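You operate a simulated robot arm through the tools that you are given. There is no shell and no other tool.

You are at the controls of a simulated robot arm. One attempt, no reset.

JOB
Even up the two broom heads in the tying cradle and tie them.
Fine: end board home and cradle bar down before you tie; then raise the bar and draw the end board back. Where these are worked on the way, their far stop is far enough and under half their travel is too little: cradle bar, end board.

It is judged by the outcome, as a careful person would: the job done as asked, and still so three seconds after it is handed in. It fails if anything else is knocked over, pushed out of place, dropped, spilled or broken.

ROBOT AND FRAMES
A 7-joint arm with a three-finger gripper, fixed in place. Base frame: the origin is on the floor under the middle of its stand, x ahead of it, y to its left, z up; the work surface is at about z = 0.818. Units: m, rad, N and s.
With the tool pointing down near the work surface it reaches from about 0.1 to 0.86 m from the base axis. Its first joint turns from -2.897 to 2.897 rad. Payload 2.94 kg.
The TCP is the grasp point between the finger pads, 0.03 m short of the fingertips. In the tool frame z runs along the fingers and y along their closing line. The gripper opens to 0.132 m; its body begins 0.107 m behind the TCP.
Orientation is that of the tool frame in the base frame, as [roll, pitch, yaw] about the fixed x, y, z axes, in that order (R = Rz(yaw) Ry(pitch) Rx(roll)). With the fingers straight down and closing along the base's y, the tool's x points along the base's -x, its y along +y and its z along -z.

CONTROLS
- The arm moves only by the tool move_arm. Its argument "rows" is a list of rows, each an object of numbers (a shift or turn left out is 0, a gripper value left out holds the last): "wx", "wy", "wz": the turn, a rotation vector about the tool's x, y, z in units of 5 degrees (1.0 is 5 degrees); "dx", "dy", "dz": the shift along the tool's x, y, z in units of 30 mm (1.0 is 30 mm); "gripper": the finger opening in cm, from 0 to 13.2. In form: [{"wx": .., "wy": .., "wz": .., "dx": .., "dy": .., "dz": .., "gripper": ..}, ...]. A call has 1 to 20 rows; each row shifts and turns the commanded pose from where the row before left it, along the tool's axes as they then stand. A call with a number of a shift or a turn outside -1 to 1 is refused whole. Each row takes 0.2 s and may step no farther than 0.05 m and 0.15 rad from the row before; otherwise, or with a gripper value out of range, the whole call is refused. A pose out of reach is approached as far as the arm can. The call stops where the force on the tool passes 50 N (or 10 N more than at its start, if that is more) or the arm is blocked; 0.2 s more then pass. The fingers move at their own pace (about 0.0374 m/s each) and stop on an object; they squeeze with about 29 N. The grip force told is the motor's: it shows also when the fingers shut on nothing. Time passes only in rows, and 0.2 s behind the last, so rows that do not move let the fingers close. The reply holds the time, the measured pose of the TCP, the force on the tool along the base axes, the opening and the grip force, in the units named above and with some noise, with the torque about the TCP (base axes, N m) and any sound that the robot's microphone picked up.
- Cameras (640 x 400 px; columns grow to the right, rows downward): "scene" is fixed at [0.4009, -0.4993, 1.5404]; the picture's right is [0.96, -0.29, 0.00], its down [-0.16, -0.51, -0.84] and it looks along [0.25, 0.81, -0.54] (base axes); focal length 283 px, centre (320, 200). "wrist" rides on the gripper at [0.072, 0.003, -0.144] in the tool frame; the picture's right is [-0.04, 1.00, 0.00], its down [-0.88, -0.04, -0.48] and it looks along [-0.48, -0.02, 0.88] (tool axes); focal length 256 px, centre (320, 200). There is no depth. A picture from a camera that has moved, and an enlarged one, comes with that camera's place and axes in the base frame and with its lens.
- grab_frame(camera): a new picture of that camera. The clock stands still meanwhile.
- lift_body(by): moves the trunk up (or, below 0, down) by that many m; the arm rides with it, the base frame stays. It gives what a move gives, with no picture.
- enlarge(camera, box): a new picture of the part [left, top, right, bottom] of that camera's present view, enlarged. The clock stands still meanwhile.
- hand_in(): hands the job in; it is judged then, once.

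Nothing tells you positions but the pictures and the camera data. Unless the task says otherwise, let go and move clear before handing in.

The tools are called after ">>>" by a JSON object that holds its "method" and its "body". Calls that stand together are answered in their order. move_arm: Moves the arm, as the interface text tells. Its arguments: {"type":"object","properties":{"rows":{"type":"array","items":{"type":"object","properties":{"wx":{"type":"number"},"wy":{"type":"number"},"wz":{"type":"number"},"dx":{"type":"number"},"dy":{"type":"number"},"dz":{"type":"number"},"gripper":{"type":"number"}}}}},"required":["rows"]} The other tools are called the same way: lift_body (by) moves the trunk up or down; grab_frame (camera) takes a picture; enlarge (camera, box) takes an enlarged picture of a part of a camera's view; hand_in () hands the job in.

At the start:

```text
time: 0.0
tcp_pos: [0.5207, 0.273, 1.3522]
orientation: [3.14, 0.0, -3.141]
force: [1.1, 0.1, 0.2]
torque: [-0.02, 0.01, 0.0]
finger_gap: 0.1319
finger_force: 0.0
trunk travel left (down, up): [-0.425, 0.115]
```

scene: 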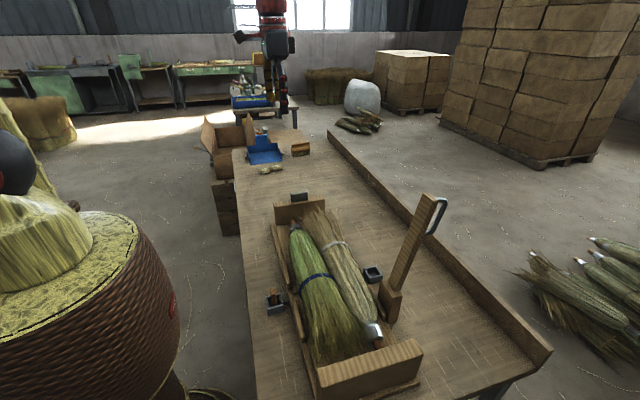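
wrist: 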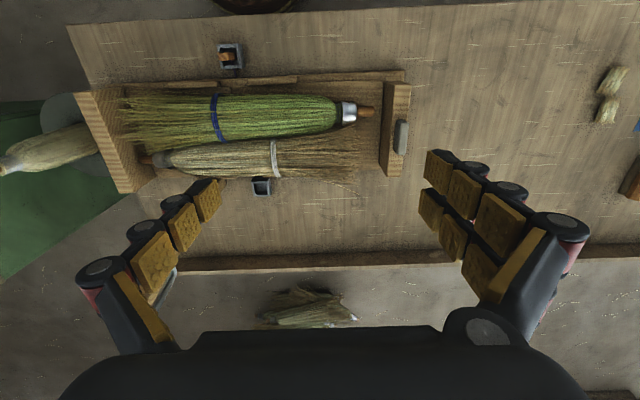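

I see a tying cradle on the bench with two broom heads lying opposite ways, an end board with a handle, a hinged bar standing up, and two small fittings at the sides. I will look closer before I move.

>>> {"method": "enlarge", "body": {"camera": "scene", "box": [240, 170, 460, 400]}}

>>> {"method": "enlarge", "body": {"camera": "wrist", "box": [60, 20, 440, 220]}}

>>> {"method": "enlarge", "body": {"camera": "scene", "box": [190, 80, 350, 210]}}

```text
1.74 times, centred on (350, 285) of scene
camera zoom: at [0.4009, -0.4993, 1.5404], right [0.96, -0.29, 0.0], down [-0.16, -0.51, -0.84], along [0.25, 0.81, -0.54], focal length 493 px, centre (268, 52)
```

zoom: 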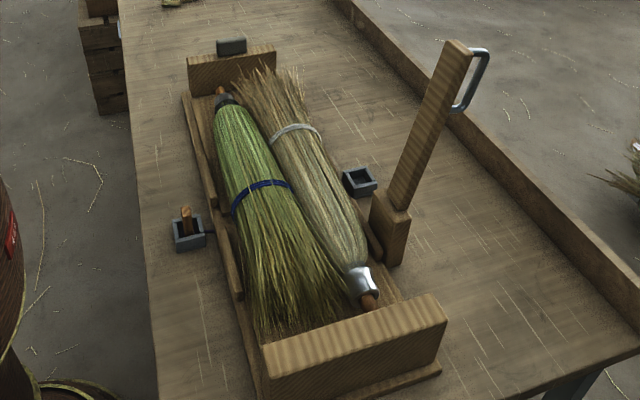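

```text
1.68 times, centred on (250, 120) of wrist
camera zoom: at [0.4493, 0.2752, 1.4953], right [0.04, 1.0, 0.0], down [0.88, -0.04, 0.48], along [0.48, -0.02, -0.88], focal length 431 px, centre (438, 335)
```

zoom: 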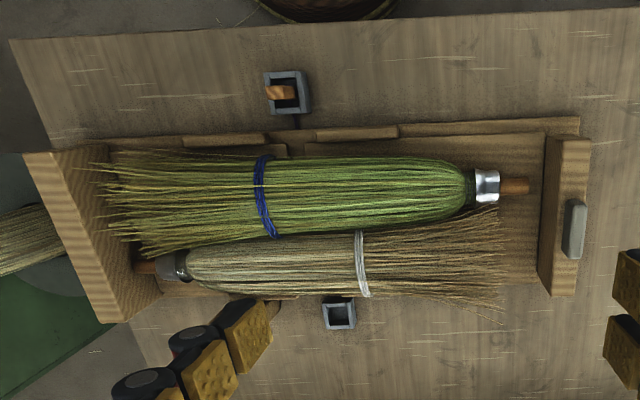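

```text
3.08 times, centred on (270, 145) of scene
camera zoom: at [0.4009, -0.4993, 1.5404], right [0.96, -0.29, 0.0], down [-0.16, -0.51, -0.84], along [0.25, 0.81, -0.54], focal length 872 px, centre (474, 369)
```

zoom: 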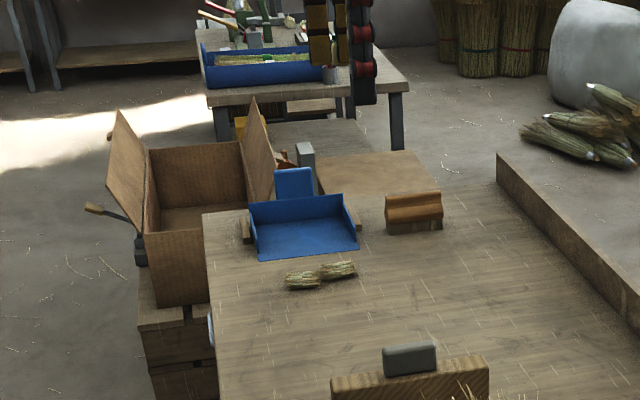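

The end board with its grey grip is at roughly (0.61, 0.45, 0.93). The bar is hinged at about (0.74, -0.07), with its steel handle near (0.83, -0.05, 1.13). The peg sits in the left socket at about (0.43, 0.07), and the empty socket is at about (0.76, 0.09). I will zoom in on each.

>>> {"method": "enlarge", "body": {"camera": "scene", "box": [255, 270, 315, 330]}}

>>> {"method": "enlarge", "body": {"camera": "scene", "box": [350, 180, 460, 340]}}

>>> {"method": "enlarge", "body": {"camera": "scene", "box": [255, 180, 355, 270]}}

>>> {"method": "enlarge", "body": {"camera": "wrist", "box": [190, 30, 270, 100]}}

>>> {"method": "enlarge", "body": {"camera": "wrist", "box": [340, 60, 440, 190]}}

>>> {"method": "enlarge", "body": {"camera": "wrist", "box": [120, 150, 300, 310]}}

```text
6.67 times, centred on (285, 300) of scene
camera zoom: at [0.4009, -0.4993, 1.5404], right [0.96, -0.29, 0.0], down [-0.16, -0.51, -0.84], along [0.25, 0.81, -0.54], focal length 1890 px, centre (553, -467)
```

zoom: 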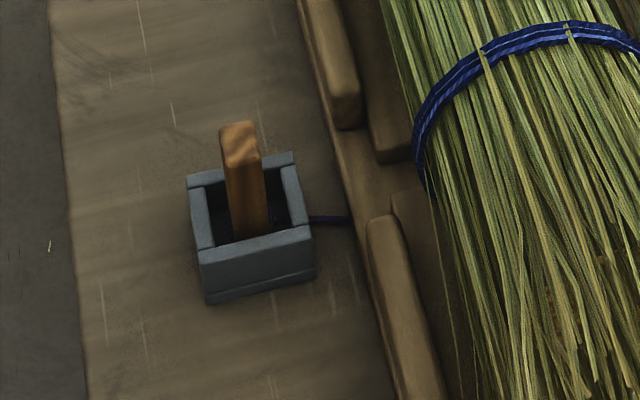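

```text
2.50 times, centred on (405, 260) of scene
camera zoom: at [0.4009, -0.4993, 1.5404], right [0.96, -0.29, 0.0], down [-0.16, -0.51, -0.84], along [0.25, 0.81, -0.54], focal length 709 px, centre (108, 50)
```

zoom: 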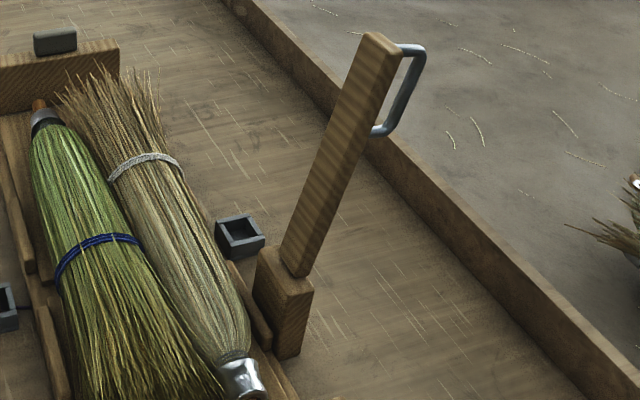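

```text
4.44 times, centred on (305, 225) of scene
camera zoom: at [0.4009, -0.4993, 1.5404], right [0.96, -0.29, 0.0], down [-0.16, -0.51, -0.84], along [0.25, 0.81, -0.54], focal length 1260 px, centre (387, 89)
```

zoom: 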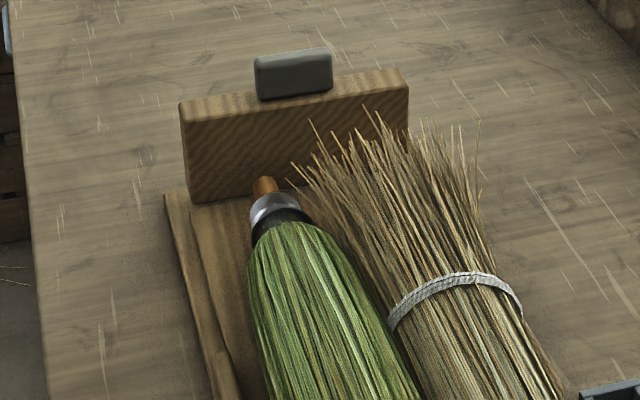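

```text
5.71 times, centred on (230, 65) of wrist
camera zoom: at [0.4493, 0.2752, 1.4953], right [0.04, 1.0, 0.0], down [0.88, -0.04, 0.48], along [0.48, -0.02, -0.88], focal length 1463 px, centre (834, 971)
```

zoom: 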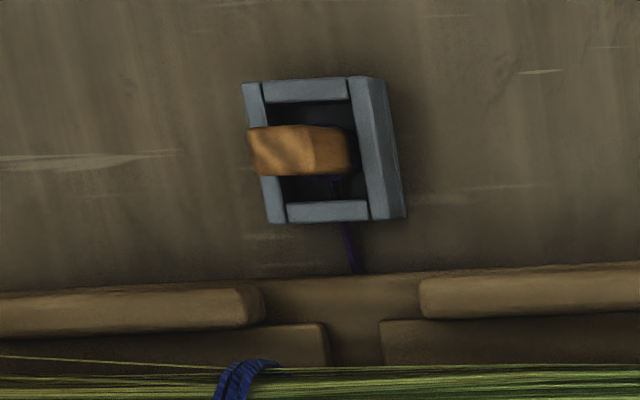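

```text
3.08 times, centred on (390, 125) of wrist
camera zoom: at [0.4493, 0.2752, 1.4953], right [0.04, 1.0, 0.0], down [0.88, -0.04, 0.48], along [0.48, -0.02, -0.88], focal length 788 px, centre (105, 431)
```

zoom: 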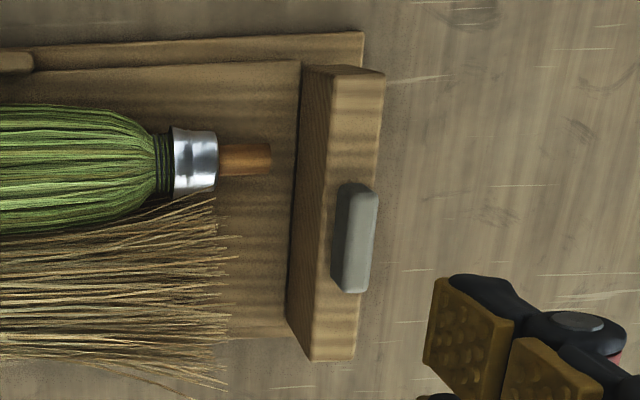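

```text
2.50 times, centred on (210, 230) of wrist
camera zoom: at [0.4493, 0.2752, 1.4953], right [0.04, 1.0, 0.0], down [0.88, -0.04, 0.48], along [0.48, -0.02, -0.88], focal length 640 px, centre (595, 125)
```

zoom: 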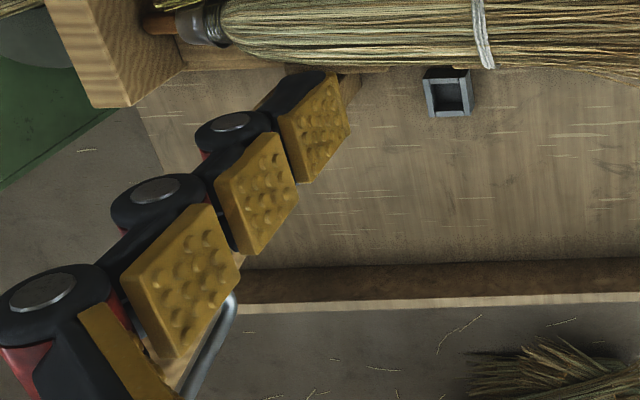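

The peg stands loose in the left socket with a blue cord running to the cradle, so tying should mean carrying it over the brooms to the right socket. I move above the end board's grip block now for a closer look.

>>> {"method": "move_arm", "body": {"rows": [{"dx": -0.25, "dy": 0.7375, "dz": 0.95, "gripper": 7}, {"dx": -0.25, "dy": 0.7375, "dz": 0.95}, {"dx": -0.25, "dy": 0.7375, "dz": 0.95}, {"dx": -0.25, "dy": 0.7375, "dz": 0.95}, {"dx": -0.25, "dy": 0.7375, "dz": 0.95}, {"dx": -0.25, "dy": 0.7375, "dz": 0.95}, {"dx": -0.25, "dy": 0.7375, "dz": 0.95}, {"dx": -0.25, "dy": 0.7375, "dz": 0.95}]}}

>>> {"method": "grab_frame", "body": {"camera": "wrist"}}

>>> {"method": "grab_frame", "body": {"camera": "scene"}}

```text
time: 1.8
tcp_pos: [0.5818, 0.4505, 1.1222]
orientation: [3.141, -0.001, 3.14]
force: [1.1, -0.3, -0.3]
torque: [-0.03, 0.06, 0.03]
finger_gap: 0.07
finger_force: 0.0
trunk travel left (down, up): [-0.425, 0.115]
```

```text
taken
camera wrist: at [0.5104, 0.454, 1.2655], right [0.04, 1.0, 0.0], down [0.88, -0.04, 0.48], along [0.47, -0.02, -0.88], focal length 256 px, centre (320, 200)
```

wrist: 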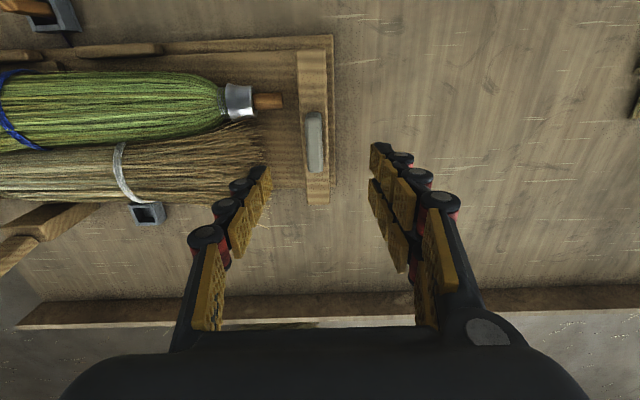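

```text
taken
```

scene: 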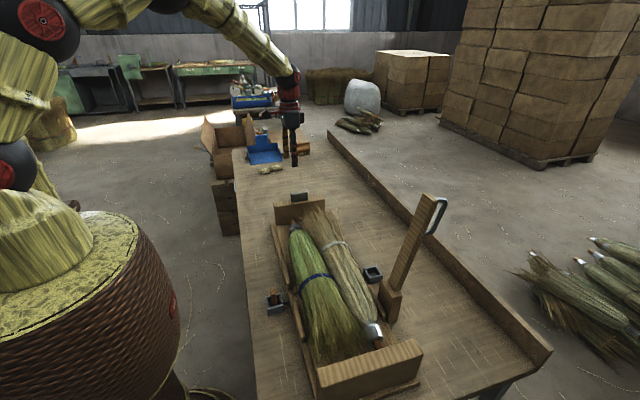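

The grip block reads as roughly (0.60, 0.444), with its top near z 0.95. I go lower over it to refine that before closing.

>>> {"method": "move_arm", "body": {"rows": [{"dx": -0.2, "dy": -0.07, "dz": 0.8, "gripper": 7}, {"dx": -0.2, "dy": -0.07, "dz": 0.8}, {"dx": -0.2, "dy": -0.07, "dz": 0.8}, {"dz": 0.4}]}}

>>> {"method": "grab_frame", "body": {"camera": "wrist"}}

>>> {"method": "enlarge", "body": {"camera": "scene", "box": [255, 130, 355, 230]}}

```text
time: 2.8
tcp_pos: [0.5999, 0.4437, 1.0377]
orientation: [-3.141, -0.001, -3.141]
force: [-0.6, -0.7, 0.3]
torque: [-0.03, 0.01, 0.0]
finger_gap: 0.0698
finger_force: 0.0
trunk travel left (down, up): [-0.425, 0.115]
```

```text
taken
camera wrist: at [0.5278, 0.446, 1.1827], right [0.04, 1.0, 0.0], down [0.88, -0.04, 0.48], along [0.48, -0.02, -0.88], focal length 256 px, centre (320, 200)
```

wrist: 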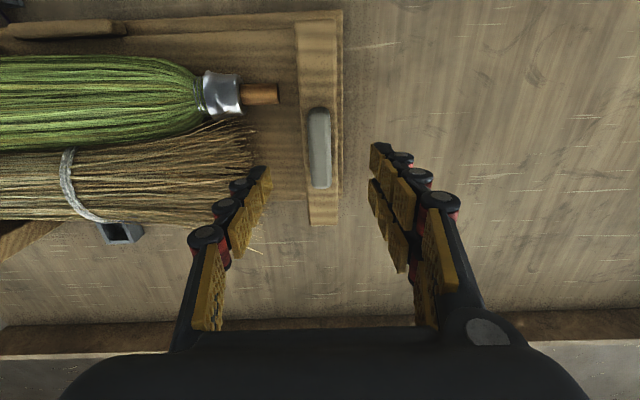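

```text
4.00 times, centred on (305, 180) of scene
camera zoom: at [0.4009, -0.4993, 1.5404], right [0.96, -0.29, 0.0], down [-0.16, -0.51, -0.84], along [0.25, 0.81, -0.54], focal length 1134 px, centre (380, 280)
```

zoom: 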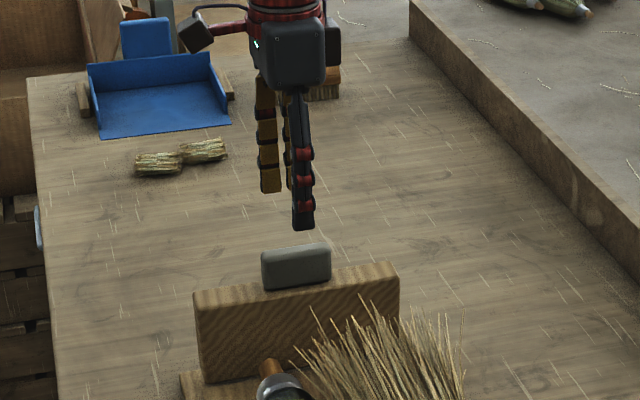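

The grip block is centred between the fingers, with the board's top edge near z 0.92. I lower so the fingertips straddle the block.

>>> {"method": "move_arm", "body": {"rows": [{"dz": 0.7}, {"dz": 0.7}, {"dz": 0.7}, {"dz": 0.4}]}}

>>> {"method": "grab_frame", "body": {"camera": "wrist"}}

>>> {"method": "enlarge", "body": {"camera": "scene", "box": [255, 130, 355, 230]}}

```text
time: 3.8
tcp_pos: [0.5997, 0.4429, 0.9649]
orientation: [3.141, 0.002, 3.141]
force: [0.1, -0.1, -0.2]
torque: [0.0, 0.04, -0.04]
finger_gap: 0.0699
finger_force: 0.1
trunk travel left (down, up): [-0.425, 0.115]
```

```text
taken
camera wrist: at [0.5274, 0.4458, 1.1076], right [0.04, 1.0, 0.0], down [0.88, -0.04, 0.48], along [0.47, -0.02, -0.88], focal length 256 px, centre (320, 200)
```

wrist: 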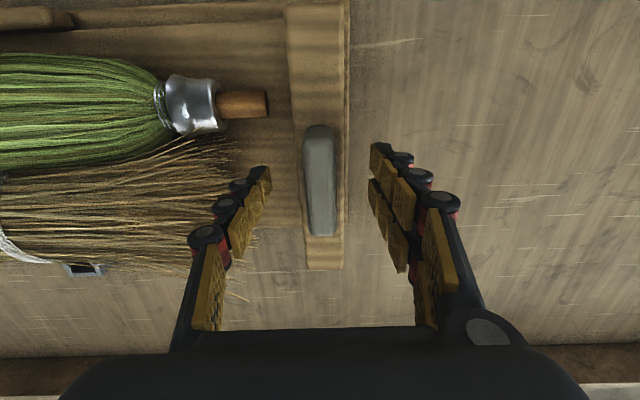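

```text
4.00 times, centred on (305, 180) of scene
camera zoom: at [0.4009, -0.4993, 1.5404], right [0.96, -0.29, 0.0], down [-0.16, -0.51, -0.84], along [0.25, 0.81, -0.54], focal length 1134 px, centre (380, 280)
```

zoom: 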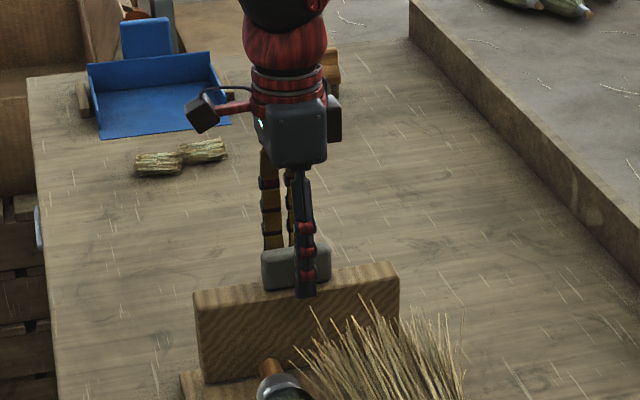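

The fingers straddle the block cleanly. I go 11 mm deeper and close.

>>> {"method": "move_arm", "body": {"rows": [{"dz": 0.37}, {"gripper": 0.5}, {}, {}, {}, {}, {}]}}

>>> {"method": "grab_frame", "body": {"camera": "wrist"}}

>>> {"method": "enlarge", "body": {"camera": "scene", "box": [255, 130, 355, 230]}}

```text
time: 5.4
tcp_pos: [0.5981, 0.443, 0.9527]
orientation: [3.141, 0.0, 3.141]
force: [1.2, -0.1, -1.4]
torque: [-0.1, -0.41, -0.08]
finger_gap: 0.0354
finger_force: 44.9
trunk travel left (down, up): [-0.425, 0.115]
```

```text
taken
camera wrist: at [0.5272, 0.4457, 1.0966], right [0.04, 1.0, 0.0], down [0.88, -0.04, 0.48], along [0.47, -0.02, -0.88], focal length 256 px, centre (320, 200)
```

wrist: 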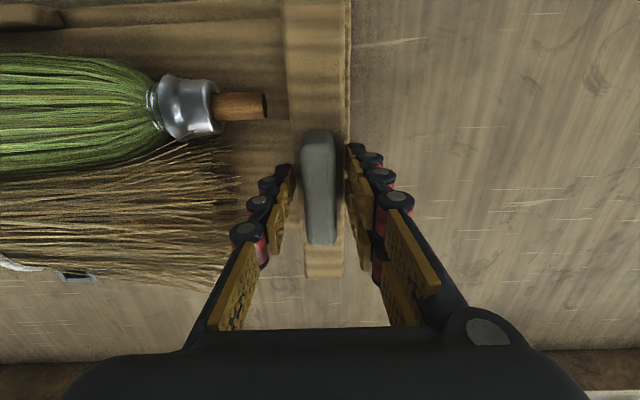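

```text
4.00 times, centred on (305, 180) of scene
camera zoom: at [0.4009, -0.4993, 1.5404], right [0.96, -0.29, 0.0], down [-0.16, -0.51, -0.84], along [0.25, 0.81, -0.54], focal length 1134 px, centre (380, 280)
```

zoom: 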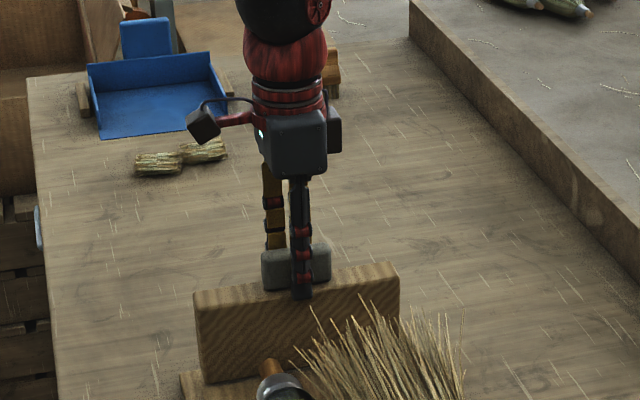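

The block is held. I slide the end board toward -y in small steps and watch the force.

>>> {"method": "move_arm", "body": {"rows": [{"dy": -0.3}, {"dy": -0.3}, {"dy": -0.3}, {"dy": -0.3}]}}

>>> {"method": "grab_frame", "body": {"camera": "wrist"}}

>>> {"method": "enlarge", "body": {"camera": "scene", "box": [240, 170, 460, 400]}}

```text
time: 6.4
tcp_pos: [0.599, 0.4063, 0.9526]
orientation: [3.141, 0.001, -3.138]
force: [0.5, 0.8, -2.2]
torque: [0.42, -0.94, -0.17]
finger_gap: 0.0356
finger_force: 44.7
trunk travel left (down, up): [-0.425, 0.115]
```

```text
taken
camera wrist: at [0.5272, 0.4096, 1.0966], right [0.04, 1.0, 0.0], down [0.88, -0.04, 0.48], along [0.47, -0.02, -0.88], focal length 256 px, centre (320, 200)
```

wrist: 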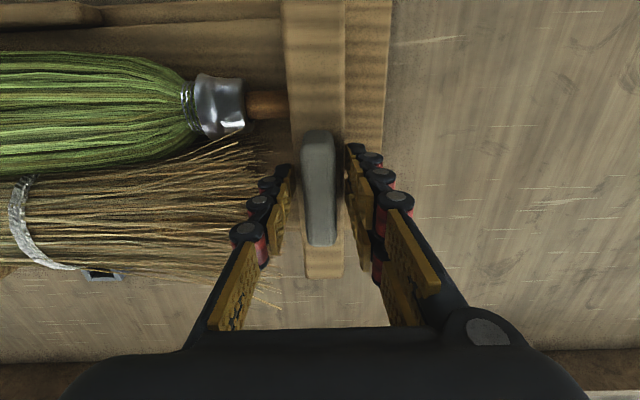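

```text
1.74 times, centred on (350, 285) of scene
camera zoom: at [0.4009, -0.4993, 1.5404], right [0.96, -0.29, 0.0], down [-0.16, -0.51, -0.84], along [0.25, 0.81, -0.54], focal length 493 px, centre (268, 52)
```

zoom: 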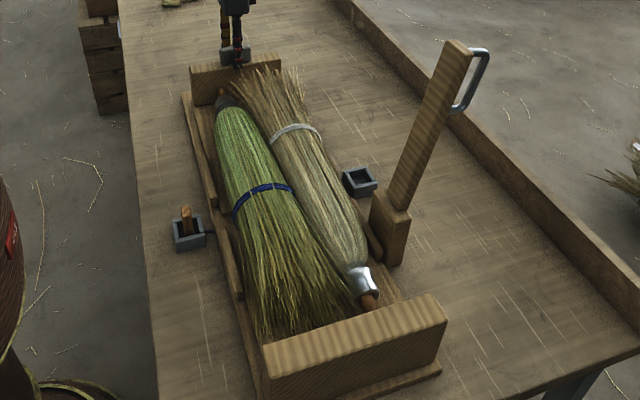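

The board slides freely along its tracks and is just meeting the broom stub. I keep pushing in small steps.

>>> {"method": "move_arm", "body": {"rows": [{"dy": -0.25}, {"dy": -0.25}, {"dy": -0.25}, {"dy": -0.25}]}}

>>> {"method": "grab_frame", "body": {"camera": "wrist"}}

>>> {"method": "enlarge", "body": {"camera": "scene", "box": [240, 170, 460, 400]}}

```text
time: 7.4
tcp_pos: [0.5981, 0.3765, 0.9529]
orientation: [3.141, -0.002, 3.141]
force: [1.2, 1.7, -2.9]
torque: [0.1, -0.17, -0.05]
finger_gap: 0.0358
finger_force: 45.1
trunk travel left (down, up): [-0.425, 0.115]
```

```text
taken
camera wrist: at [0.5273, 0.3801, 1.0966], right [0.04, 1.0, 0.0], down [0.88, -0.04, 0.47], along [0.47, -0.02, -0.88], focal length 256 px, centre (320, 200)
```

wrist: 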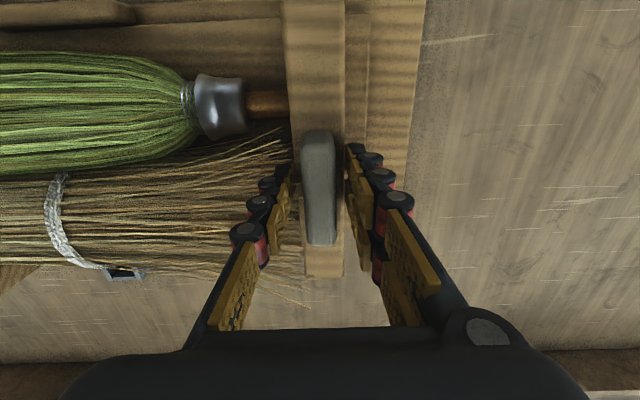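

```text
1.74 times, centred on (350, 285) of scene
camera zoom: at [0.4009, -0.4993, 1.5404], right [0.96, -0.29, 0.0], down [-0.16, -0.51, -0.84], along [0.25, 0.81, -0.54], focal length 493 px, centre (268, 52)
```

zoom: 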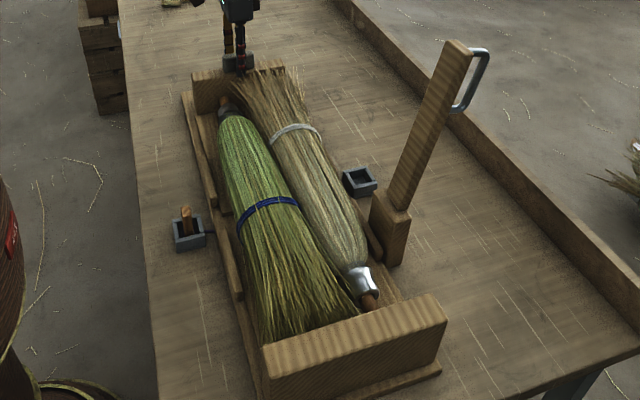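

The board is now pushing the green broom along. I continue to the home stop.

>>> {"method": "move_arm", "body": {"rows": [{"dy": -0.2}, {"dy": -0.2}, {"dy": -0.2}, {"dy": -0.2}, {"dy": -0.2}]}}

>>> {"method": "grab_frame", "body": {"camera": "wrist"}}

>>> {"method": "enlarge", "body": {"camera": "scene", "box": [240, 170, 460, 400]}}

```text
time: 8.6
tcp_pos: [0.5992, 0.357, 0.952]
orientation: [3.135, 0.005, -3.141]
force: [-7.2, 40.5, -17.2]
torque: [1.16, -0.24, 0.09]
finger_gap: 0.0356
finger_force: 45.3
trunk travel left (down, up): [-0.425, 0.115]
stopped in row 5: the force on the tool passed its limit at 56 N (the readings are from after the stop); the commanded pose is now the measured one
```

```text
taken
camera wrist: at [0.5265, 0.3594, 1.0964], right [0.04, 1.0, 0.01], down [0.88, -0.04, 0.48], along [0.48, -0.01, -0.88], focal length 256 px, centre (320, 200)
```

wrist: 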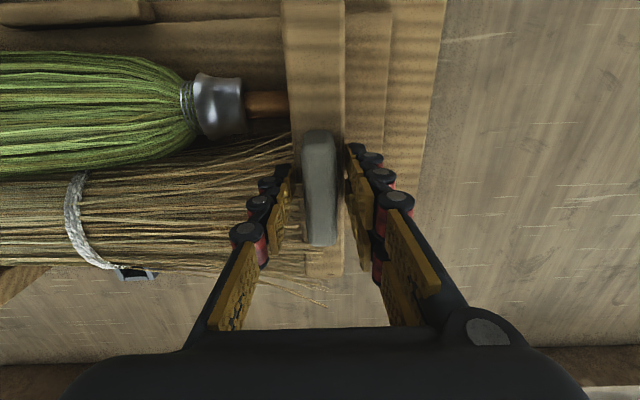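

```text
1.74 times, centred on (350, 285) of scene
camera zoom: at [0.4009, -0.4993, 1.5404], right [0.96, -0.29, 0.0], down [-0.16, -0.51, -0.84], along [0.25, 0.81, -0.54], focal length 493 px, centre (268, 52)
```

zoom: 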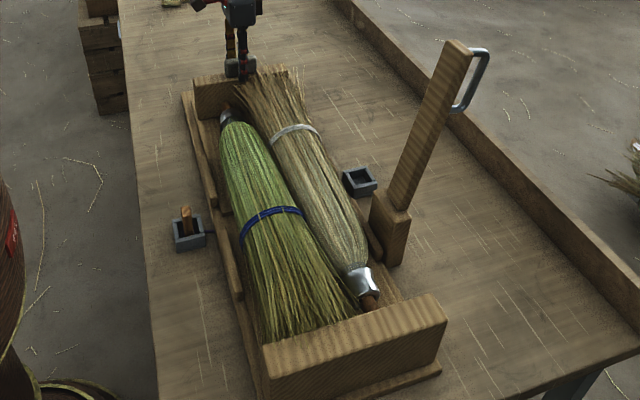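

The board stopped hard at y about 0.357, after roughly 86 mm of travel. I press once more to confirm that this is the stop.

>>> {"method": "move_arm", "body": {"rows": [{"dy": -0.1}, {"dy": -0.1}, {"dy": -0.1}]}}

>>> {"method": "enlarge", "body": {"camera": "scene", "box": [290, 290, 410, 390]}}

>>> {"method": "enlarge", "body": {"camera": "scene", "box": [255, 180, 355, 270]}}

```text
time: 9.0
tcp_pos: [0.5987, 0.3585, 0.9531]
orientation: [3.132, 0.004, 3.139]
force: [-7.4, 37.2, -17.4]
torque: [1.15, -0.05, 0.11]
finger_gap: 0.0358
finger_force: 45.0
trunk travel left (down, up): [-0.425, 0.115]
stopped in row 1: the force on the tool passed its limit at 59 N (the readings are from after the stop); the commanded pose is now the measured one
```

```text
4.00 times, centred on (350, 340) of scene
camera zoom: at [0.4009, -0.4993, 1.5404], right [0.96, -0.29, 0.0], down [-0.16, -0.51, -0.84], along [0.25, 0.81, -0.54], focal length 1134 px, centre (200, -360)
```

zoom: 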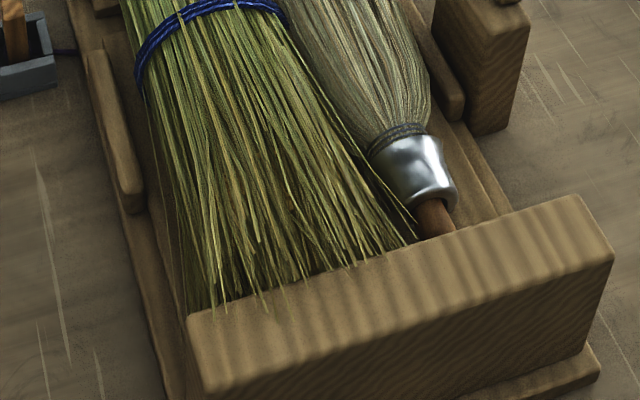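

```text
4.44 times, centred on (305, 225) of scene
camera zoom: at [0.4009, -0.4993, 1.5404], right [0.96, -0.29, 0.0], down [-0.16, -0.51, -0.84], along [0.25, 0.81, -0.54], focal length 1260 px, centre (387, 89)
```

zoom: 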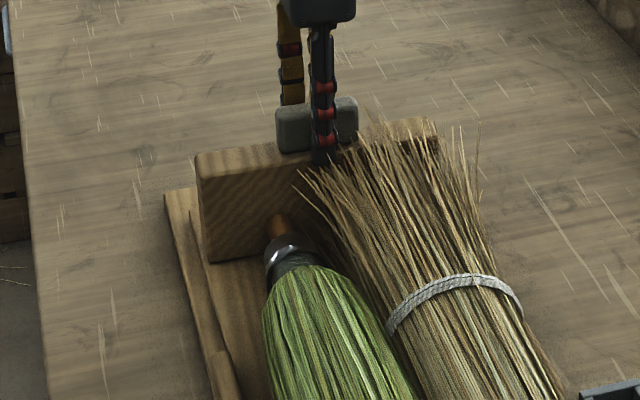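

The end board is home and both brooms sit against the boards. I open, rise clear, and check that it stays there.

>>> {"method": "move_arm", "body": {"rows": [{"gripper": 7}, {}, {}, {"dz": -0.7}, {"dz": -1}, {"dz": -1}, {"dz": -1}, {"dz": -1}]}}

>>> {"method": "grab_frame", "body": {"camera": "wrist"}}

>>> {"method": "grab_frame", "body": {"camera": "scene"}}

```text
time: 10.8
tcp_pos: [0.5974, 0.3515, 1.0965]
orientation: [3.133, 0.004, 3.139]
force: [-0.2, -0.9, -0.5]
torque: [0.0, 0.01, 0.0]
finger_gap: 0.07
finger_force: 0.0
trunk travel left (down, up): [-0.425, 0.115]
```

```text
taken
camera wrist: at [0.5248, 0.3528, 1.2398], right [0.05, 1.0, 0.01], down [0.88, -0.04, 0.48], along [0.48, -0.01, -0.88], focal length 256 px, centre (320, 200)
```

wrist: 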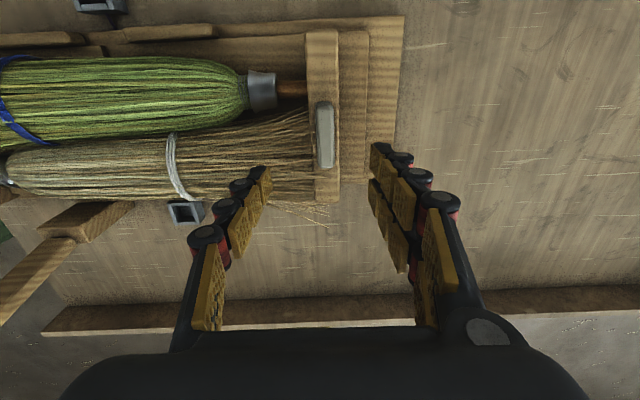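

```text
taken
```

scene: 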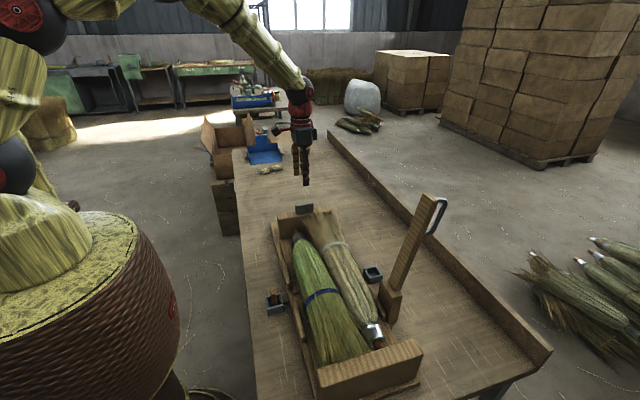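

The board holds home. Next I move the wrist up and across to view the bar and its handle from closer in.

>>> {"method": "move_arm", "body": {"rows": [{"dz": -1}, {"dz": -1}, {"dz": -1}, {"dz": -1, "dy": -0.5}, {"dy": -1}, {"dy": -1}, {"dy": -1}, {"dy": -1}, {"dy": -1}, {"dy": -1}, {"dy": -1}, {"dy": -1}, {"dy": -1}]}}

>>> {"method": "grab_frame", "body": {"camera": "wrist"}}

>>> {"method": "grab_frame", "body": {"camera": "scene"}}

```text
time: 13.6
tcp_pos: [0.5964, 0.064, 1.2125]
orientation: [3.132, 0.004, 3.14]
force: [-0.2, -0.8, -0.5]
torque: [0.06, 0.01, 0.0]
finger_gap: 0.07
finger_force: 0.1
trunk travel left (down, up): [-0.425, 0.115]
```

```text
taken
camera wrist: at [0.5245, 0.0657, 1.3568], right [0.05, 1.0, 0.01], down [0.88, -0.04, 0.48], along [0.48, -0.01, -0.88], focal length 256 px, centre (320, 200)
```

wrist: 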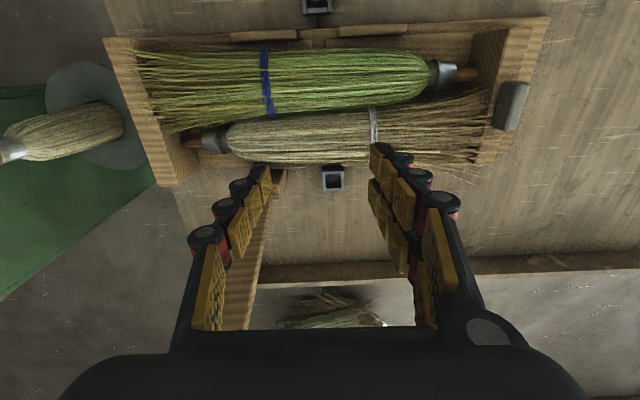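

```text
taken
```

scene: 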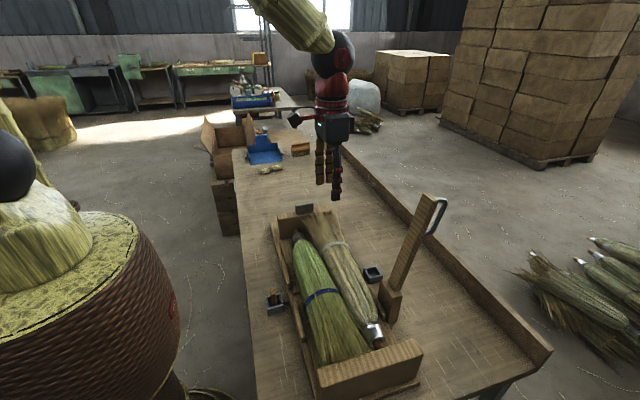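

The finger hides the bar in this view. I zoom the scene camera on the bar, its block and its handle.

>>> {"method": "enlarge", "body": {"camera": "scene", "box": [370, 185, 460, 255]}}

>>> {"method": "enlarge", "body": {"camera": "scene", "box": [350, 250, 440, 330]}}

>>> {"method": "enlarge", "body": {"camera": "wrist", "box": [180, 140, 320, 340]}}

```text
5.71 times, centred on (415, 220) of scene
camera zoom: at [0.4009, -0.4993, 1.5404], right [0.96, -0.29, 0.0], down [-0.16, -0.51, -0.84], along [0.25, 0.81, -0.54], focal length 1620 px, centre (-223, 86)
```

zoom: 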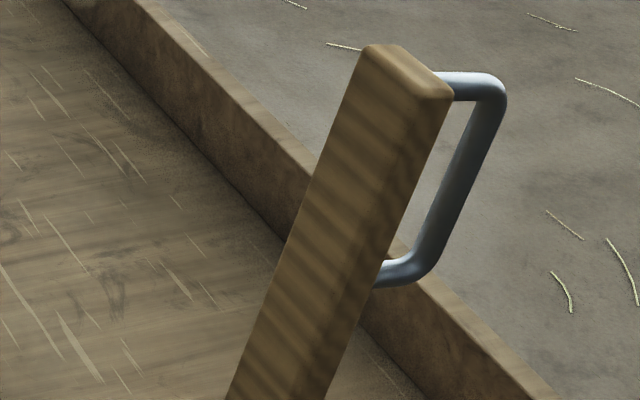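

```text
5.00 times, centred on (395, 290) of scene
camera zoom: at [0.4009, -0.4993, 1.5404], right [0.96, -0.29, 0.0], down [-0.16, -0.51, -0.84], along [0.25, 0.81, -0.54], focal length 1417 px, centre (-55, -250)
```

zoom: 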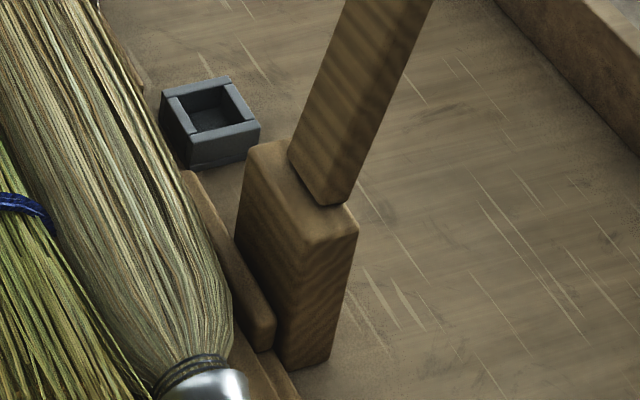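

```text
2.00 times, centred on (250, 240) of wrist
camera zoom: at [0.5245, 0.0657, 1.3568], right [0.05, 1.0, 0.01], down [0.88, -0.04, 0.48], along [0.48, -0.01, -0.88], focal length 512 px, centre (460, 120)
```

zoom: 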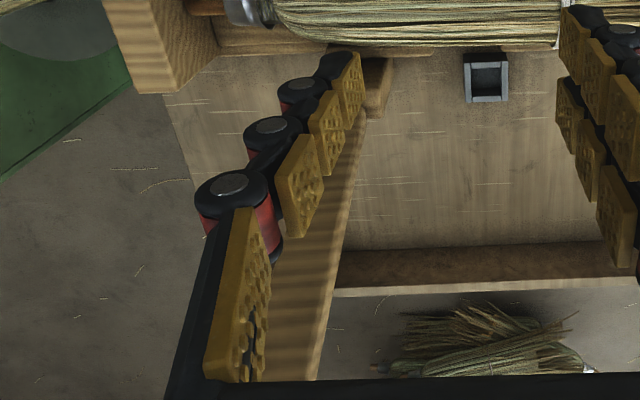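

The bar measures about 0.29 m long, at y about -0.048, hinged near (0.755, 0.91) in x-z and leaning about 10° past vertical. Its steel handle rod runs from about (0.837, z 1.09) to (0.851, z 1.18). I rise and move above the rod to check alignment.

>>> {"method": "move_arm", "body": {"rows": [{"dz": -1, "wx": 0.11}, {"dz": -1}, {"dz": -1}, {"dx": -0.92, "dy": -0.41}, {"dx": -0.92, "dy": -0.41}, {"dx": -0.92, "dy": -0.41}, {"dx": -0.92, "dy": -0.41}, {"dx": -0.92, "dy": -0.41}, {"dx": -0.92, "dy": -0.41}, {"dx": -0.92, "dy": -0.41}, {"dx": -0.92, "dy": -0.41}, {"dx": -0.92, "dy": -0.41}]}}

>>> {"method": "grab_frame", "body": {"camera": "wrist"}}

>>> {"method": "grab_frame", "body": {"camera": "scene"}}

```text
time: 16.2
tcp_pos: [0.8465, -0.0492, 1.3022]
orientation: [3.139, 0.002, 3.138]
force: [0.9, 0.3, -0.1]
torque: [0.02, 0.05, 0.03]
finger_gap: 0.0699
finger_force: 0.0
trunk travel left (down, up): [-0.425, 0.115]
```

```text
taken
camera wrist: at [0.7745, -0.0456, 1.4459], right [0.05, 1.0, 0.0], down [0.88, -0.04, 0.48], along [0.48, -0.02, -0.88], focal length 256 px, centre (320, 200)
```

wrist: 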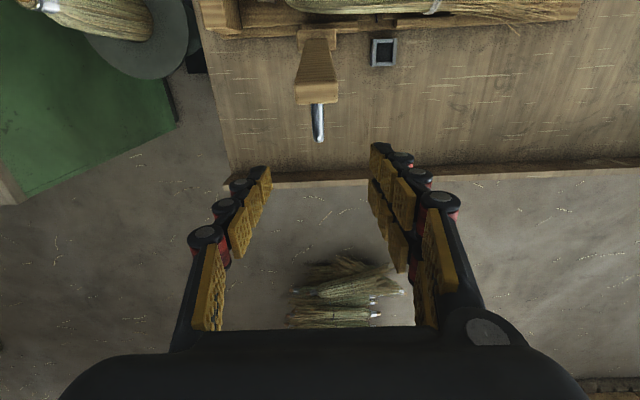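

```text
taken
```

scene: 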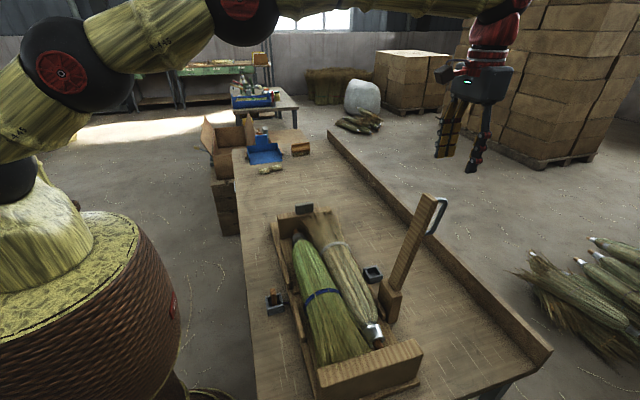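

The rod is centred between the fingers and within reach. I zoom in to fix its x before lowering.

>>> {"method": "enlarge", "body": {"camera": "wrist", "box": [270, 20, 370, 160]}}

```text
2.86 times, centred on (320, 90) of wrist
camera zoom: at [0.7745, -0.0456, 1.4459], right [0.05, 1.0, 0.0], down [0.88, -0.04, 0.48], along [0.48, -0.02, -0.88], focal length 731 px, centre (320, 514)
```

zoom: 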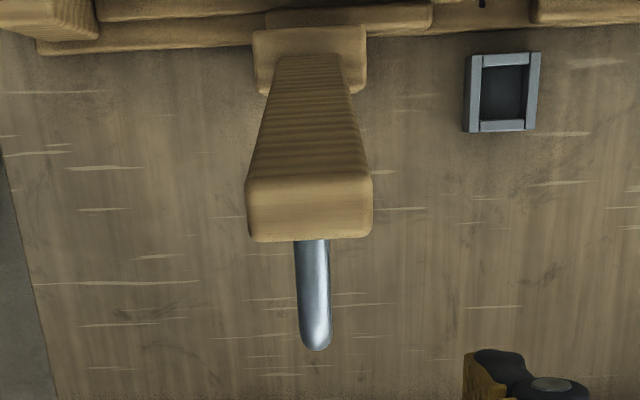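

The rod is about 12 mm thick, centred at (0.838, -0.050, 1.137), with about 30 mm clear of the bar's face. I descend with the fingers open either side of it.

>>> {"method": "move_arm", "body": {"rows": [{"dx": 0.15, "dy": -0.03, "dz": 0.9}, {"dz": 0.9}, {"dz": 0.9}, {"dz": 0.9}, {"dz": 0.8}, {"dz": 0.75}]}}

>>> {"method": "grab_frame", "body": {"camera": "wrist"}}

>>> {"method": "enlarge", "body": {"camera": "scene", "box": [370, 140, 490, 260]}}

```text
time: 17.6
tcp_pos: [0.8415, -0.048, 1.1499]
orientation: [-3.141, 0.005, 3.14]
force: [0.1, -0.1, -0.1]
torque: [-0.03, 0.02, -0.01]
finger_gap: 0.0697
finger_force: 0.1
trunk travel left (down, up): [-0.425, 0.115]
```

```text
taken
camera wrist: at [0.7691, -0.0448, 1.2933], right [0.05, 1.0, 0.0], down [0.88, -0.04, 0.48], along [0.48, -0.02, -0.88], focal length 256 px, centre (320, 200)
```

wrist: 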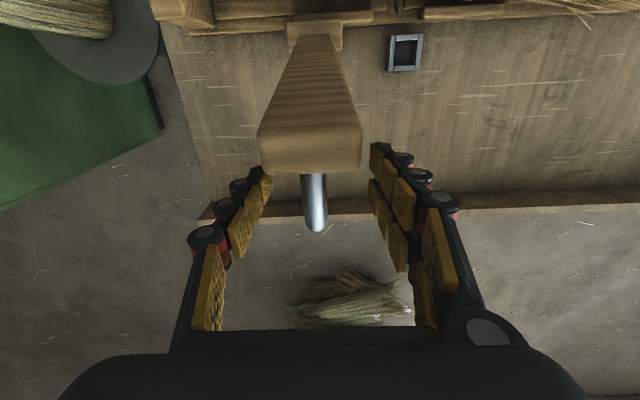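

```text
3.33 times, centred on (430, 200) of scene
camera zoom: at [0.4009, -0.4993, 1.5404], right [0.96, -0.29, 0.0], down [-0.16, -0.51, -0.84], along [0.25, 0.81, -0.54], focal length 945 px, centre (-47, 200)
```

zoom: 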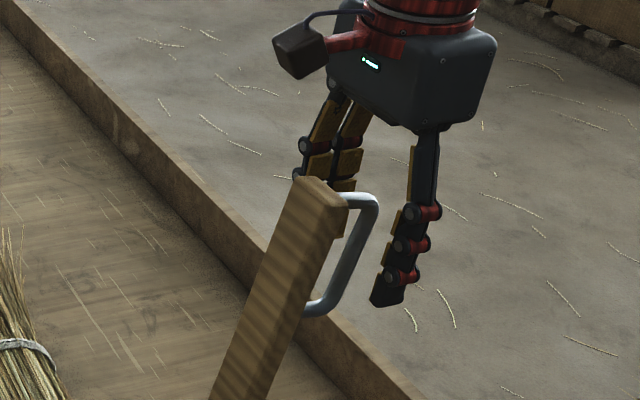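

The rod is between the fingers with clearance to the bar. I shift 2 mm and close on it.

>>> {"method": "move_arm", "body": {"rows": [{"dy": -0.06, "gripper": 0.4}, {}, {}, {}, {}, {}]}}

>>> {"method": "grab_frame", "body": {"camera": "wrist"}}

>>> {"method": "enlarge", "body": {"camera": "scene", "box": [370, 140, 490, 260]}}

```text
time: 19.0
tcp_pos: [0.8405, -0.0499, 1.1496]
orientation: [3.141, 0.003, 3.14]
force: [-0.2, 0.5, -0.6]
torque: [0.03, -0.04, -0.01]
finger_gap: 0.0114
finger_force: 34.1
trunk travel left (down, up): [-0.425, 0.115]
```

```text
taken
camera wrist: at [0.7688, -0.0466, 1.2933], right [0.05, 1.0, 0.0], down [0.88, -0.04, 0.48], along [0.48, -0.02, -0.88], focal length 256 px, centre (320, 200)
```

wrist: 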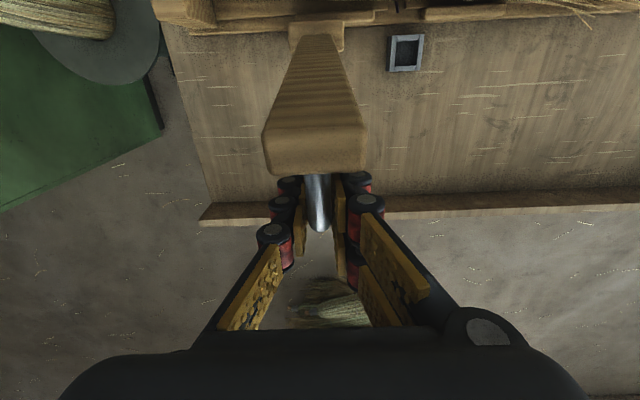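

```text
3.33 times, centred on (430, 200) of scene
camera zoom: at [0.4009, -0.4993, 1.5404], right [0.96, -0.29, 0.0], down [-0.16, -0.51, -0.84], along [0.25, 0.81, -0.54], focal length 945 px, centre (-47, 200)
```

zoom: 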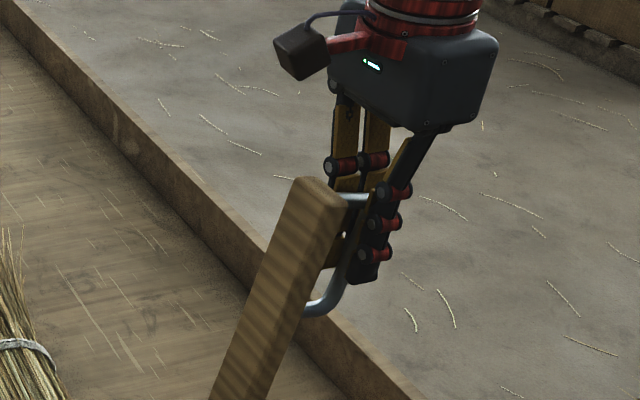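

The rod is gripped (gap 11.4 mm). I start swinging the bar along its arc toward -x, checking the forces.

>>> {"method": "move_arm", "body": {"rows": [{"dx": 0.663, "dz": -0.217}, {"dx": 0.68, "dz": -0.16}, {"dx": 0.693, "dz": -0.1}]}}

>>> {"method": "enlarge", "body": {"camera": "scene", "box": [330, 140, 490, 320]}}

```text
time: 19.8
tcp_pos: [0.7799, -0.0499, 1.1663]
orientation: [-3.14, 0.006, 3.141]
force: [3.5, -0.5, 15.6]
torque: [-1.11, -0.31, -0.19]
finger_gap: 0.0106
finger_force: 37.6
trunk travel left (down, up): [-0.425, 0.115]
```

```text
2.22 times, centred on (410, 230) of scene
camera zoom: at [0.4009, -0.4993, 1.5404], right [0.96, -0.29, 0.0], down [-0.16, -0.51, -0.84], along [0.25, 0.81, -0.54], focal length 630 px, centre (120, 133)
```

zoom: 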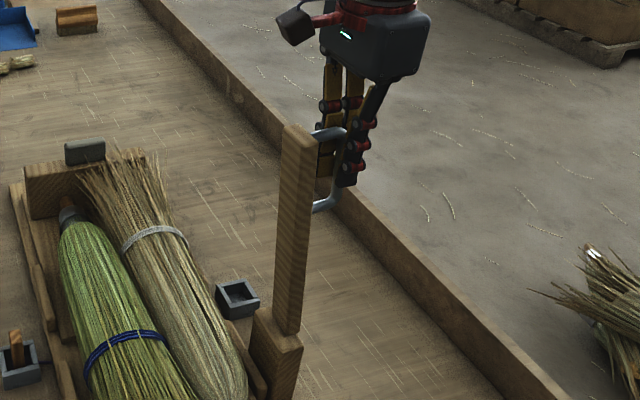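

The bar has swung just past vertical and follows the hand, with forces well under the limit. I continue the arc.

>>> {"method": "move_arm", "body": {"rows": [{"dx": 0.7, "dz": -0.1}, {"dx": 0.697, "dz": 0.0}, {"dx": 0.697, "dz": 0.07}, {"dx": 0.683, "dz": 0.14}]}}

>>> {"method": "enlarge", "body": {"camera": "scene", "box": [300, 140, 460, 320]}}

```text
time: 20.8
tcp_pos: [0.696, -0.0498, 1.1579]
orientation: [-3.14, 0.002, 3.138]
force: [0.2, -5.4, -0.9]
torque: [-0.24, -0.28, -0.02]
finger_gap: 0.0116
finger_force: 22.3
trunk travel left (down, up): [-0.425, 0.115]
```

```text
2.22 times, centred on (380, 230) of scene
camera zoom: at [0.4009, -0.4993, 1.5404], right [0.96, -0.29, 0.0], down [-0.16, -0.51, -0.84], along [0.25, 0.81, -0.54], focal length 630 px, centre (187, 133)
```

zoom: 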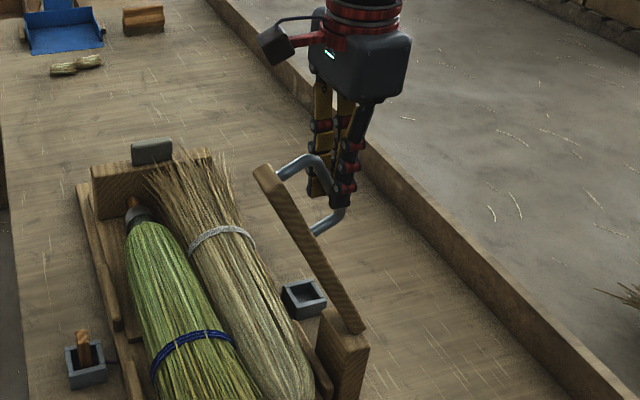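

The bar is about 25° past vertical and still held. I continue downward.

>>> {"method": "move_arm", "body": {"rows": [{"dx": 0.67, "dz": 0.203}, {"dx": 0.65, "dz": 0.26}, {"dx": 0.623, "dz": 0.317}, {"dx": 0.593, "dz": 0.367}]}}

>>> {"method": "enlarge", "body": {"camera": "scene", "box": [280, 160, 440, 340]}}

```text
time: 21.8
tcp_pos: [0.6193, -0.0507, 1.124]
orientation: [3.141, 0.002, 3.14]
force: [-0.7, -6.2, 5.0]
torque: [-0.17, -0.65, 0.02]
finger_gap: 0.0114
finger_force: 38.5
trunk travel left (down, up): [-0.425, 0.115]
```

```text
2.22 times, centred on (360, 250) of scene
camera zoom: at [0.4009, -0.4993, 1.5404], right [0.96, -0.29, 0.0], down [-0.16, -0.51, -0.84], along [0.25, 0.81, -0.54], focal length 630 px, centre (231, 89)
```

zoom: 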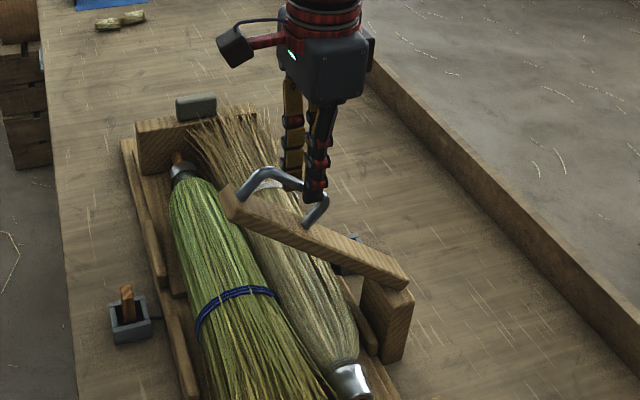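

The bar is about 45° down and tracks the plan. I continue.

>>> {"method": "move_arm", "body": {"rows": [{"dx": 0.56, "dz": 0.42}, {"dx": 0.523, "dz": 0.467}, {"dx": 0.477, "dz": 0.51}, {"dx": 0.433, "dz": 0.55}]}}

>>> {"method": "enlarge", "body": {"camera": "scene", "box": [260, 180, 420, 360]}}

```text
time: 22.8
tcp_pos: [0.5616, -0.0485, 1.0652]
orientation: [3.141, 0.003, 3.137]
force: [1.2, -11.3, -3.0]
torque: [-0.28, 0.15, -0.01]
finger_gap: 0.0121
finger_force: 10.6
trunk travel left (down, up): [-0.425, 0.115]
```

```text
2.22 times, centred on (340, 270) of scene
camera zoom: at [0.4009, -0.4993, 1.5404], right [0.96, -0.29, 0.0], down [-0.16, -0.51, -0.84], along [0.25, 0.81, -0.54], focal length 630 px, centre (276, 44)
```

zoom: 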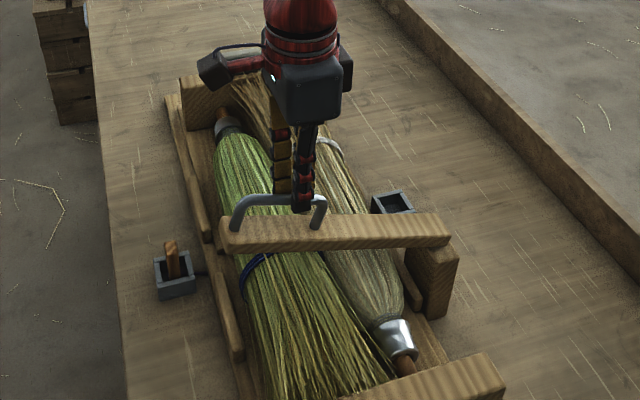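

The bar is about 24° above horizontal. I continue, easing slightly toward -y to relieve a small side load.

>>> {"method": "move_arm", "body": {"rows": [{"dx": 0.383, "dz": 0.583, "dy": -0.03}, {"dx": 0.33, "dz": 0.617, "dy": -0.03}, {"dx": 0.277, "dz": 0.643}]}}

>>> {"method": "enlarge", "body": {"camera": "scene", "box": [260, 200, 420, 380]}}

>>> {"method": "grab_frame", "body": {"camera": "wrist"}}

```text
time: 23.6
tcp_pos: [0.5337, -0.0508, 1.0105]
orientation: [3.141, 0.007, 3.14]
force: [7.9, 4.8, -5.2]
torque: [0.12, -0.14, 0.17]
finger_gap: 0.0117
finger_force: 30.7
trunk travel left (down, up): [-0.425, 0.115]
```

```text
2.22 times, centred on (340, 290) of scene
camera zoom: at [0.4009, -0.4993, 1.5404], right [0.96, -0.29, 0.0], down [-0.16, -0.51, -0.84], along [0.25, 0.81, -0.54], focal length 630 px, centre (276, 0)
```

zoom: 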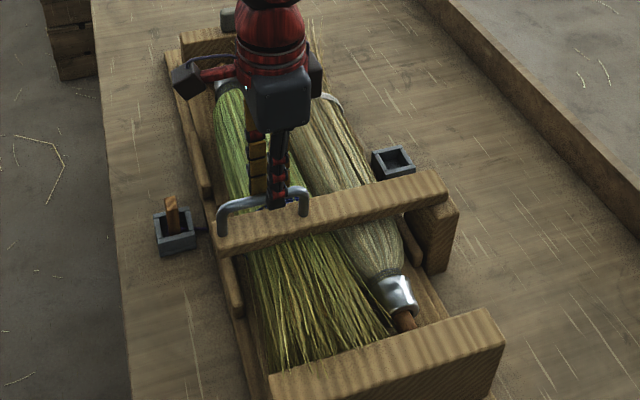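

```text
taken
camera wrist: at [0.461, -0.0468, 1.1545], right [0.04, 1.0, 0.0], down [0.88, -0.04, 0.48], along [0.48, -0.02, -0.88], focal length 256 px, centre (320, 200)
```

wrist: 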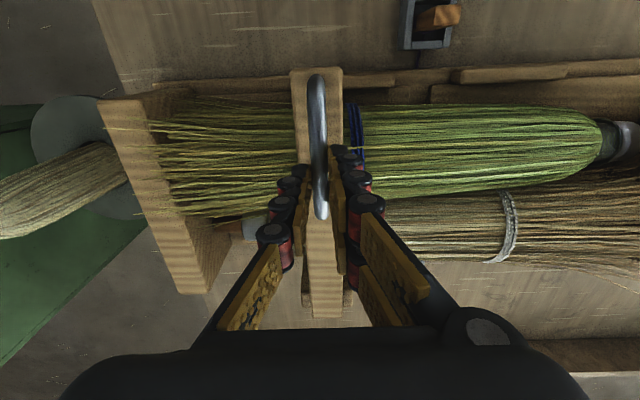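

The bar is nearly horizontal. I press on down in smaller steps to find its stop.

>>> {"method": "move_arm", "body": {"rows": [{"dx": 0.12, "dz": 0.33}, {"dx": 0.1, "dz": 0.33}, {"dx": 0.09, "dz": 0.34}, {"dx": 0.07, "dz": 0.34}]}}

>>> {"method": "enlarge", "body": {"camera": "scene", "box": [260, 200, 420, 380]}}

```text
time: 24.6
tcp_pos: [0.5181, -0.0489, 0.9693]
orientation: [3.141, 0.004, 3.141]
force: [1.4, 5.8, 9.5]
torque: [-0.05, 0.66, 0.17]
finger_gap: 0.0106
finger_force: 12.0
trunk travel left (down, up): [-0.425, 0.115]
```

```text
2.22 times, centred on (340, 290) of scene
camera zoom: at [0.4009, -0.4993, 1.5404], right [0.96, -0.29, 0.0], down [-0.16, -0.51, -0.84], along [0.25, 0.81, -0.54], focal length 630 px, centre (276, 0)
```

zoom: 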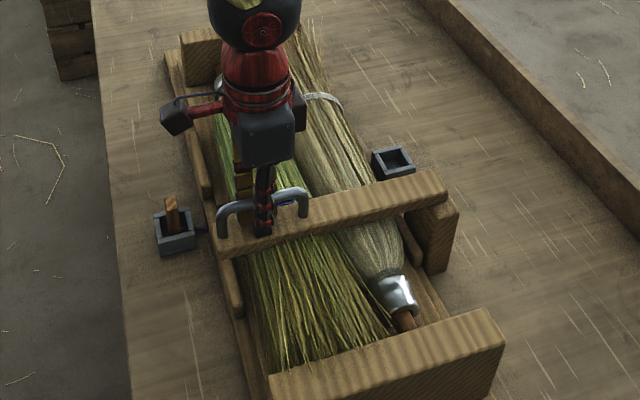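

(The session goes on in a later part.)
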